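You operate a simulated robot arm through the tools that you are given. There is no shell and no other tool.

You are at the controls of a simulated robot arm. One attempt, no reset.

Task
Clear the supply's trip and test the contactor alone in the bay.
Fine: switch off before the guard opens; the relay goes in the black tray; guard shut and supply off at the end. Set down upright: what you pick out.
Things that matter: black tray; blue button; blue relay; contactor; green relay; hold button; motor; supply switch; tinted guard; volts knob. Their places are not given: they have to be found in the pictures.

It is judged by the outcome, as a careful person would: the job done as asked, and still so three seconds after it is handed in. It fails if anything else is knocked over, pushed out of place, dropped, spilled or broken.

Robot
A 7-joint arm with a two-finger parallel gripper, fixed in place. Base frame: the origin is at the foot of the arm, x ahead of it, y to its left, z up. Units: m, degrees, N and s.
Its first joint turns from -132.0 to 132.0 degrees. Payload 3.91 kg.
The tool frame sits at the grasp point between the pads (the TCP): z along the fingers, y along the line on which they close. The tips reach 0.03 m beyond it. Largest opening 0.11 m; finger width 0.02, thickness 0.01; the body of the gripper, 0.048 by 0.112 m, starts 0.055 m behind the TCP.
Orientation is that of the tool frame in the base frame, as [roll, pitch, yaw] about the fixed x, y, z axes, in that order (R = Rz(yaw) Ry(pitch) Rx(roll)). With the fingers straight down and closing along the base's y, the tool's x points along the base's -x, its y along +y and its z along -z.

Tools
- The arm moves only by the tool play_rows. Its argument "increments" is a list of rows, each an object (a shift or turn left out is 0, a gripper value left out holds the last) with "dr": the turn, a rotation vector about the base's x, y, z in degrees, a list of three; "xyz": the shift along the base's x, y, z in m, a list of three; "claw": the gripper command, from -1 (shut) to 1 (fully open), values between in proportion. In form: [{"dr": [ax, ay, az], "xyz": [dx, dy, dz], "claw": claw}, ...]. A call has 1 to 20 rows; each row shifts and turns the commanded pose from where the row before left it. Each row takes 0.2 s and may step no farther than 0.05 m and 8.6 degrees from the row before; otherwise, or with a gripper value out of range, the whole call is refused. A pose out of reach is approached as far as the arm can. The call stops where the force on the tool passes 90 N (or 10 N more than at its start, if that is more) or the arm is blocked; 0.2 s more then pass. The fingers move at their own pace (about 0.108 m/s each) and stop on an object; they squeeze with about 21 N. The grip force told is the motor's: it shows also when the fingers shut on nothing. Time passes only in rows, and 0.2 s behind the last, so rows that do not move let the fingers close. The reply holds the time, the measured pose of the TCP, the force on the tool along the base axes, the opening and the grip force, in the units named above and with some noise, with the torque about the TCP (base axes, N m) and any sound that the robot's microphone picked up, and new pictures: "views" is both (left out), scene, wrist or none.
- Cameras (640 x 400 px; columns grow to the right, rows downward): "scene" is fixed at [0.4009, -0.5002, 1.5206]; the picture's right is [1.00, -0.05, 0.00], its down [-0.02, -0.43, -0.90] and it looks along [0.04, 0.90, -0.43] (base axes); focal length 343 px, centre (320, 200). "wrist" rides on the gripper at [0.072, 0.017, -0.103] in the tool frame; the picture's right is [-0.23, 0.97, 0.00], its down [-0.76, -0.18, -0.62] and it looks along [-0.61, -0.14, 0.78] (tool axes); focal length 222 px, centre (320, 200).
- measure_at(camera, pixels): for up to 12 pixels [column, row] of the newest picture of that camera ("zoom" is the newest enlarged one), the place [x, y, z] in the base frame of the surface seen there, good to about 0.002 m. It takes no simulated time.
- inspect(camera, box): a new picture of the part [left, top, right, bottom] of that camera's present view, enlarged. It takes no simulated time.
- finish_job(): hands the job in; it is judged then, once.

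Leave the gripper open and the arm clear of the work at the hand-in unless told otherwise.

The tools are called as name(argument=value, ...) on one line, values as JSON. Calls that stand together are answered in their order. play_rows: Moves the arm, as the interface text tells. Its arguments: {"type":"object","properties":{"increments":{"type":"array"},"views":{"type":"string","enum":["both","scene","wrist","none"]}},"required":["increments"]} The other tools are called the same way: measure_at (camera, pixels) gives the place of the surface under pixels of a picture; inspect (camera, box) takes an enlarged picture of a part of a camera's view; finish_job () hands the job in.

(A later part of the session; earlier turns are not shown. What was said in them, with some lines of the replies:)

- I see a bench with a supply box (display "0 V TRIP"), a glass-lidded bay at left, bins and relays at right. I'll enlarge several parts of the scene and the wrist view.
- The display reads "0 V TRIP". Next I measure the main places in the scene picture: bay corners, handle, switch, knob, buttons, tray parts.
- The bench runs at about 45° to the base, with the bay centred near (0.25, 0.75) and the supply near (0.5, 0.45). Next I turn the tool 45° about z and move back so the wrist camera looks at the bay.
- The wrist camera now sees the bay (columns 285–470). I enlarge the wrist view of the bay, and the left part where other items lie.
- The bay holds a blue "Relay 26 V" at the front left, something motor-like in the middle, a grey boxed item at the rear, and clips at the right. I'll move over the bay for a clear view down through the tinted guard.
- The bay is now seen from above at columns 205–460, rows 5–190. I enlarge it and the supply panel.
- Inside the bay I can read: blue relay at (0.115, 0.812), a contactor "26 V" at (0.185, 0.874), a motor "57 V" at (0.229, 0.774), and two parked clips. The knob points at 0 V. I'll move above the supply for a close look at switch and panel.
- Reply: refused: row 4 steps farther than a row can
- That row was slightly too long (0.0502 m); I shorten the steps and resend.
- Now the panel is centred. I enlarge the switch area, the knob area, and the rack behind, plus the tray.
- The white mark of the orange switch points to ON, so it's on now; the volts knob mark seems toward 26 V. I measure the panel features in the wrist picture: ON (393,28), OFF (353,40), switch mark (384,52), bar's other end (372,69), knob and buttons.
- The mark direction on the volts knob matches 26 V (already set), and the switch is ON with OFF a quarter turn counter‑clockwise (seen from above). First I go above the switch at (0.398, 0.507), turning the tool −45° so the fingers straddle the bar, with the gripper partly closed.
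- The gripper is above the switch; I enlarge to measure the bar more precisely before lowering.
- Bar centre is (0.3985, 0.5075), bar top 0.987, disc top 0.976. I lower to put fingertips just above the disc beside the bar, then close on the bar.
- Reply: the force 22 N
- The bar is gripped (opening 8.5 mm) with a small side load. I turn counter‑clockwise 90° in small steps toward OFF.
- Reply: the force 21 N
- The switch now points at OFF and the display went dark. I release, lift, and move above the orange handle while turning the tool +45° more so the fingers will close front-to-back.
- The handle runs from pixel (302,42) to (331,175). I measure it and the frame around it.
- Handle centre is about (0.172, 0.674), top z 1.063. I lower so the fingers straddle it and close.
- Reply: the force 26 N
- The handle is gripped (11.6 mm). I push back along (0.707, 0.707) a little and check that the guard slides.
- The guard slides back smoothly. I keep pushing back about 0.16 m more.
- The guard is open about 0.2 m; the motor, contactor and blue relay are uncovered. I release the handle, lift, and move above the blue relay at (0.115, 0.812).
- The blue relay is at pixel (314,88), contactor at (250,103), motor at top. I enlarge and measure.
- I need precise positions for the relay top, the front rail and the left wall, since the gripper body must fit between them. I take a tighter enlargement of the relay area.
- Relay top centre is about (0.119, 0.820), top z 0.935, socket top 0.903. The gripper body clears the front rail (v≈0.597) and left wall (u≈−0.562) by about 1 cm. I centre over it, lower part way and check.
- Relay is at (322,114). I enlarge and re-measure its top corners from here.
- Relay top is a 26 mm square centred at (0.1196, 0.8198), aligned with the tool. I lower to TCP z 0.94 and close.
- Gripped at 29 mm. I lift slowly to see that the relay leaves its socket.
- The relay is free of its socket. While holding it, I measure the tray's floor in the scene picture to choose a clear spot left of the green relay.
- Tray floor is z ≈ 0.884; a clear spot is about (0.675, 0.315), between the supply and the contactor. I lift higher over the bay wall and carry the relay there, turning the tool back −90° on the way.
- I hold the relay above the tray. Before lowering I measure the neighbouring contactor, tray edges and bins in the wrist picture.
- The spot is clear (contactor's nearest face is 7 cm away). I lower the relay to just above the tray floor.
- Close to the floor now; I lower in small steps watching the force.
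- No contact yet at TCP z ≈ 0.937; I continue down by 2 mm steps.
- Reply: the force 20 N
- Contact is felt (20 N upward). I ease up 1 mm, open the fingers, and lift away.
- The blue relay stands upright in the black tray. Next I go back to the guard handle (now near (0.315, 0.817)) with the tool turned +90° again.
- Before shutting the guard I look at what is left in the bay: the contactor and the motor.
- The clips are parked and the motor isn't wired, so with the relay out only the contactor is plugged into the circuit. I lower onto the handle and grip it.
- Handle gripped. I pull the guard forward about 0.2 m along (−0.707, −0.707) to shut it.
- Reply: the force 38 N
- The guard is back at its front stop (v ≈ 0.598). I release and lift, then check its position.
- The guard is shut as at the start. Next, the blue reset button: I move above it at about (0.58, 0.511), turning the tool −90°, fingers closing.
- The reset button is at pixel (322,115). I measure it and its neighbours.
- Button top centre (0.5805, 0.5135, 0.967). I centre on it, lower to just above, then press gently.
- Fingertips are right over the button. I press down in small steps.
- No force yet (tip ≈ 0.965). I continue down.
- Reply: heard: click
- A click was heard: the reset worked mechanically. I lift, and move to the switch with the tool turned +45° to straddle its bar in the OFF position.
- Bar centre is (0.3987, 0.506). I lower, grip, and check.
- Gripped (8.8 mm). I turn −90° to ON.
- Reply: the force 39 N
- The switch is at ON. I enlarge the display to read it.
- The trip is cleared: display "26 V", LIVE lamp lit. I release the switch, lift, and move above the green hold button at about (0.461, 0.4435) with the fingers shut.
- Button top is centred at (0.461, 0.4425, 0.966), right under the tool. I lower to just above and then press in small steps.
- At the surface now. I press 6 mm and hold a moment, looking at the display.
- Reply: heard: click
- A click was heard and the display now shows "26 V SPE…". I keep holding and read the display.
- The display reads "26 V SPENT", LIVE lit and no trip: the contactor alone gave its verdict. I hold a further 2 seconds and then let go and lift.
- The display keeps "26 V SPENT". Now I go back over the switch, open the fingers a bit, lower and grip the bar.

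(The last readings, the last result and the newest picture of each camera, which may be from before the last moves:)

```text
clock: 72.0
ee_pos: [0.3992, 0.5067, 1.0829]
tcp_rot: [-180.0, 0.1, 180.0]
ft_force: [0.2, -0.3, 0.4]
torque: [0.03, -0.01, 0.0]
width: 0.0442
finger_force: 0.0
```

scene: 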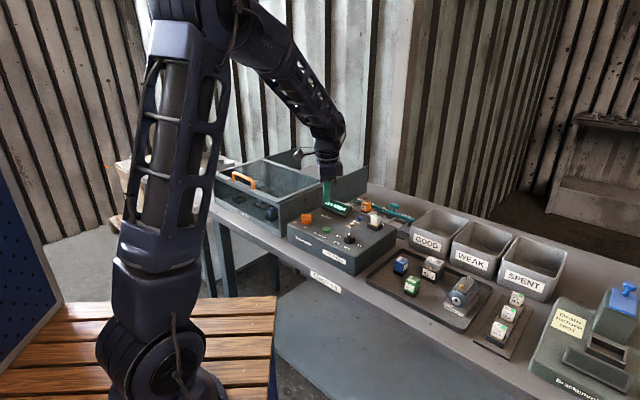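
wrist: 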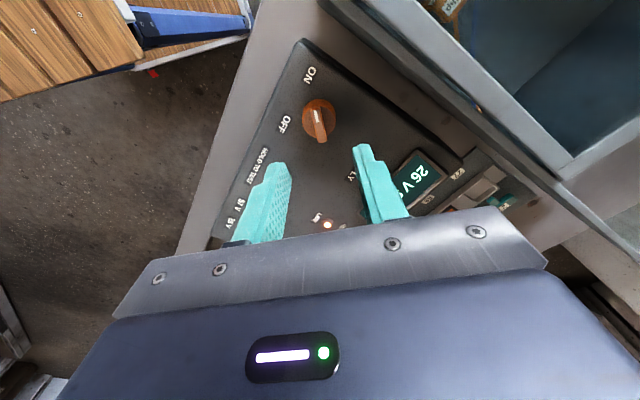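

The bar is between the open fingers. I lower and close on it.

play_rows(increments=[{"xyz": [0, 0, -0.025]}, {"xyz": [0, 0, -0.025]}, {"xyz": [0, 0, -0.022]}, {}, {"claw": -1}, {}, {}], views="none")

play_rows(increments=[{"dr": [0, 0, 8.2]}, {"dr": [0, 0, 8.2]}, {"dr": [0, 0, 8.2]}, {"dr": [0, 0, 8.2]}, {"dr": [0, 0, 8.2]}, {"dr": [0, 0, 8.2]}, {"dr": [0, 0, 8.2]}, {"dr": [0, 0, 8.2]}, {"dr": [0, 0, 8.2]}, {"dr": [0, 0, 8.2]}, {"dr": [0, 0, 8.0]}, {}])

```text
clock: 73.6
ee_pos: [0.3981, 0.5069, 1.0123]
tcp_rot: [179.9, 0.0, -180.0]
ft_force: [-0.1, -0.9, -5.3]
torque: [-0.02, -1.01, 0.01]
width: 0.0087
finger_force: 45.1
```

```text
clock: 76.2
ee_pos: [0.4, 0.5054, 1.0102]
tcp_rot: [-180.0, 0.0, -90.0]
ft_force: [-9.5, -26.4, 20.0]
torque: [-0.73, 0.27, 0.0]
width: 0.0091
finger_force: 44.9
```

scene: 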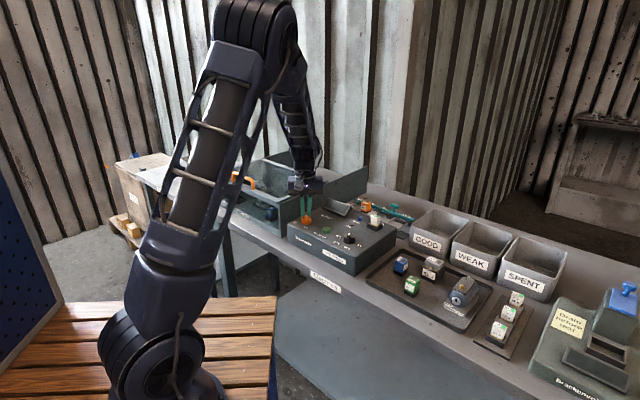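
wrist: 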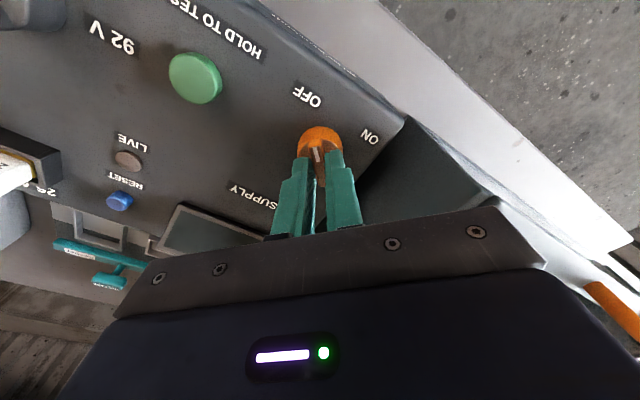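

Switched off: display and LIVE lamp are dark. I release, lift straight up, and open the gripper fully when clear.

play_rows(increments=[{"claw": 0.0}, {}, {}, {"xyz": [0, 0, 0.035]}, {"xyz": [0, 0, 0.045]}, {"xyz": [0, 0, 0.045]}, {"xyz": [0, 0, 0.045]}, {"dr": [0, 0, -7.5], "xyz": [-0.01, -0.01, 0.045], "claw": 1}, {"dr": [0, 0, -7.5], "xyz": [-0.01, -0.01, 0.045]}, {"dr": [0, 0, -7.5], "xyz": [-0.01, -0.01, 0.03]}, {"dr": [0, 0, -7.5], "xyz": [-0.01, -0.01, 0]}, {"dr": [0, 0, -7.5], "xyz": [-0.01, -0.01, 0]}, {"dr": [0, 0, -7.5], "xyz": [-0.01, -0.01, 0]}, {}, {}])

```text
clock: 79.4
ee_pos: [0.3399, 0.4471, 1.2995]
tcp_rot: [-180.0, 0.0, -135.0]
ft_force: [-0.1, 0.0, 0.3]
torque: [-0.01, 0.0, -0.02]
width: 0.1101
finger_force: 0.0
```

scene: 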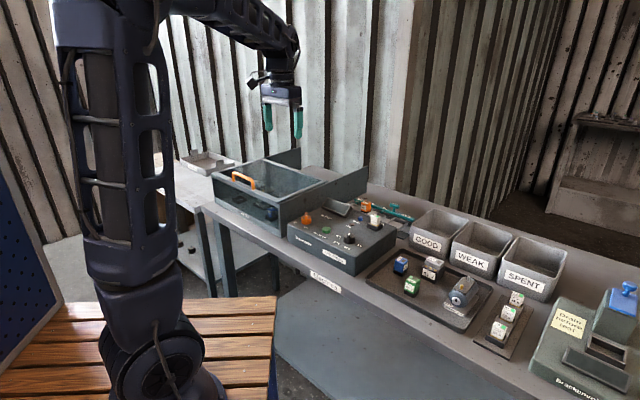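
wrist: 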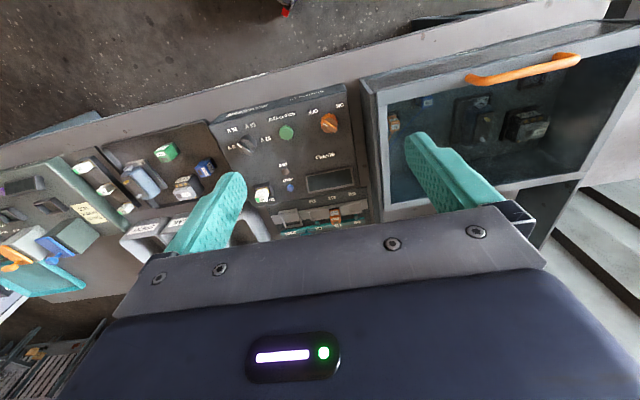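

The arm is clear. I enlarge the switch, the bay and the tray for a last check.

inspect(camera="scene", box=[285, 190, 395, 260])

inspect(camera="scene", box=[205, 145, 325, 235])

inspect(camera="scene", box=[360, 240, 480, 325])

inspect(camera="wrist", box=[290, 80, 370, 150])

```text
5.71 times, centred on (340, 225) of scene
```

zoom: 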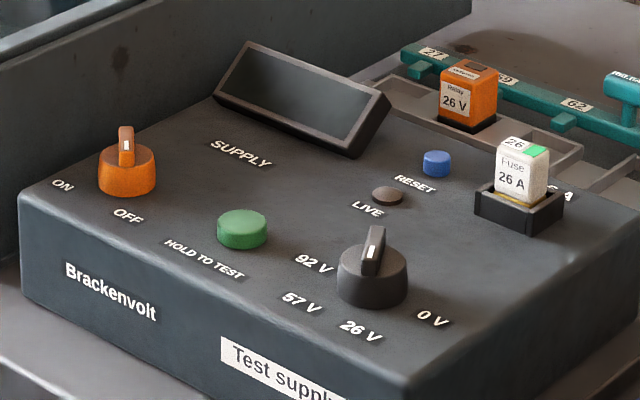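

```text
4.44 times, centred on (265, 190) of scene
```

zoom: 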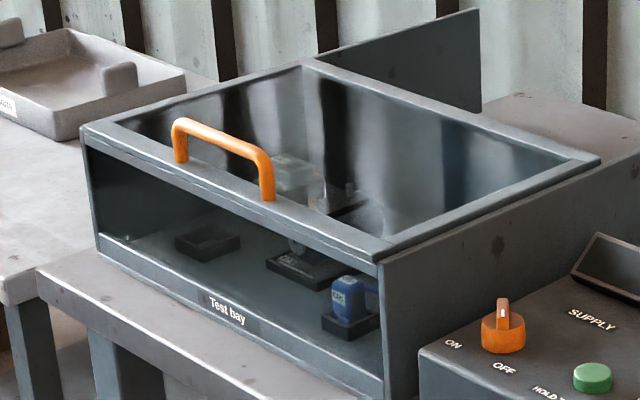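

```text
4.71 times, centred on (420, 282) of scene
```

zoom: 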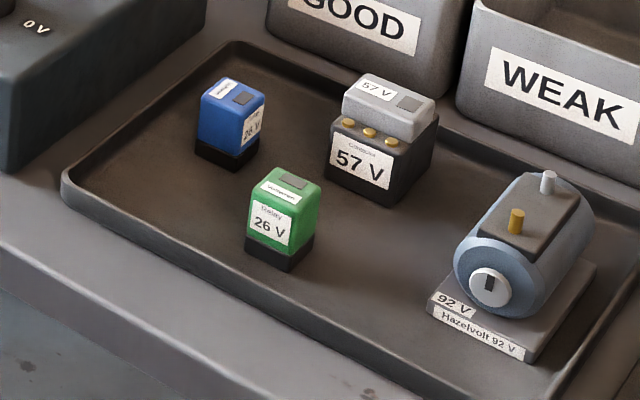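

```text
5.71 times, centred on (330, 115) of wrist
```

zoom: 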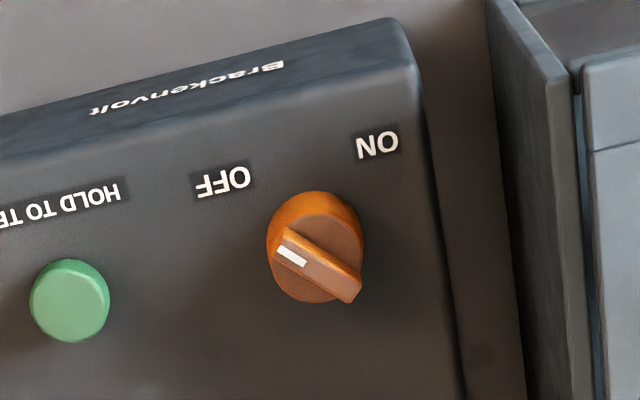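

Everything checks out:
- The switch points to OFF, with the display and LIVE lamp dark.
- The guard is shut.
- The blue relay stands upright in the black tray, and nothing else has moved.
- The contactor test read "26 V SPENT".
- The gripper is open and the arm is clear.

I hand the job in.

finish_job()

```text
The job is handed in.
```

I cleared the supply's trip and tested the contactor in the bay. The display read "26 V SPENT", with no new trip.

- **Order:** I turned the supply switch off before sliding the guard open, and took out the blue relay. I then shut the guard, pressed the blue reset button, switched on, and held the green button for about 3 seconds. The volts knob was already at 26 V, matching the contactor, so I left it.
- **Relay:** the blue relay stands upright in the black tray, between the supply and the 57 V contactor.
- **At hand-in:** the guard was shut, the supply switch was at OFF with the display and LIVE lamp dark, and the gripper was open and clear of the work.

**Motor left in the bay:** I took "alone" to mean the only part in the circuit. The 57 V motor stayed in its cradle during the test because its clips were parked and not connected. If you meant the bay should hold nothing but the contactor, the motor would also have had to come out.

I left the contactor in the bay, since you did not ask for it to be sorted into the SPENT bin.
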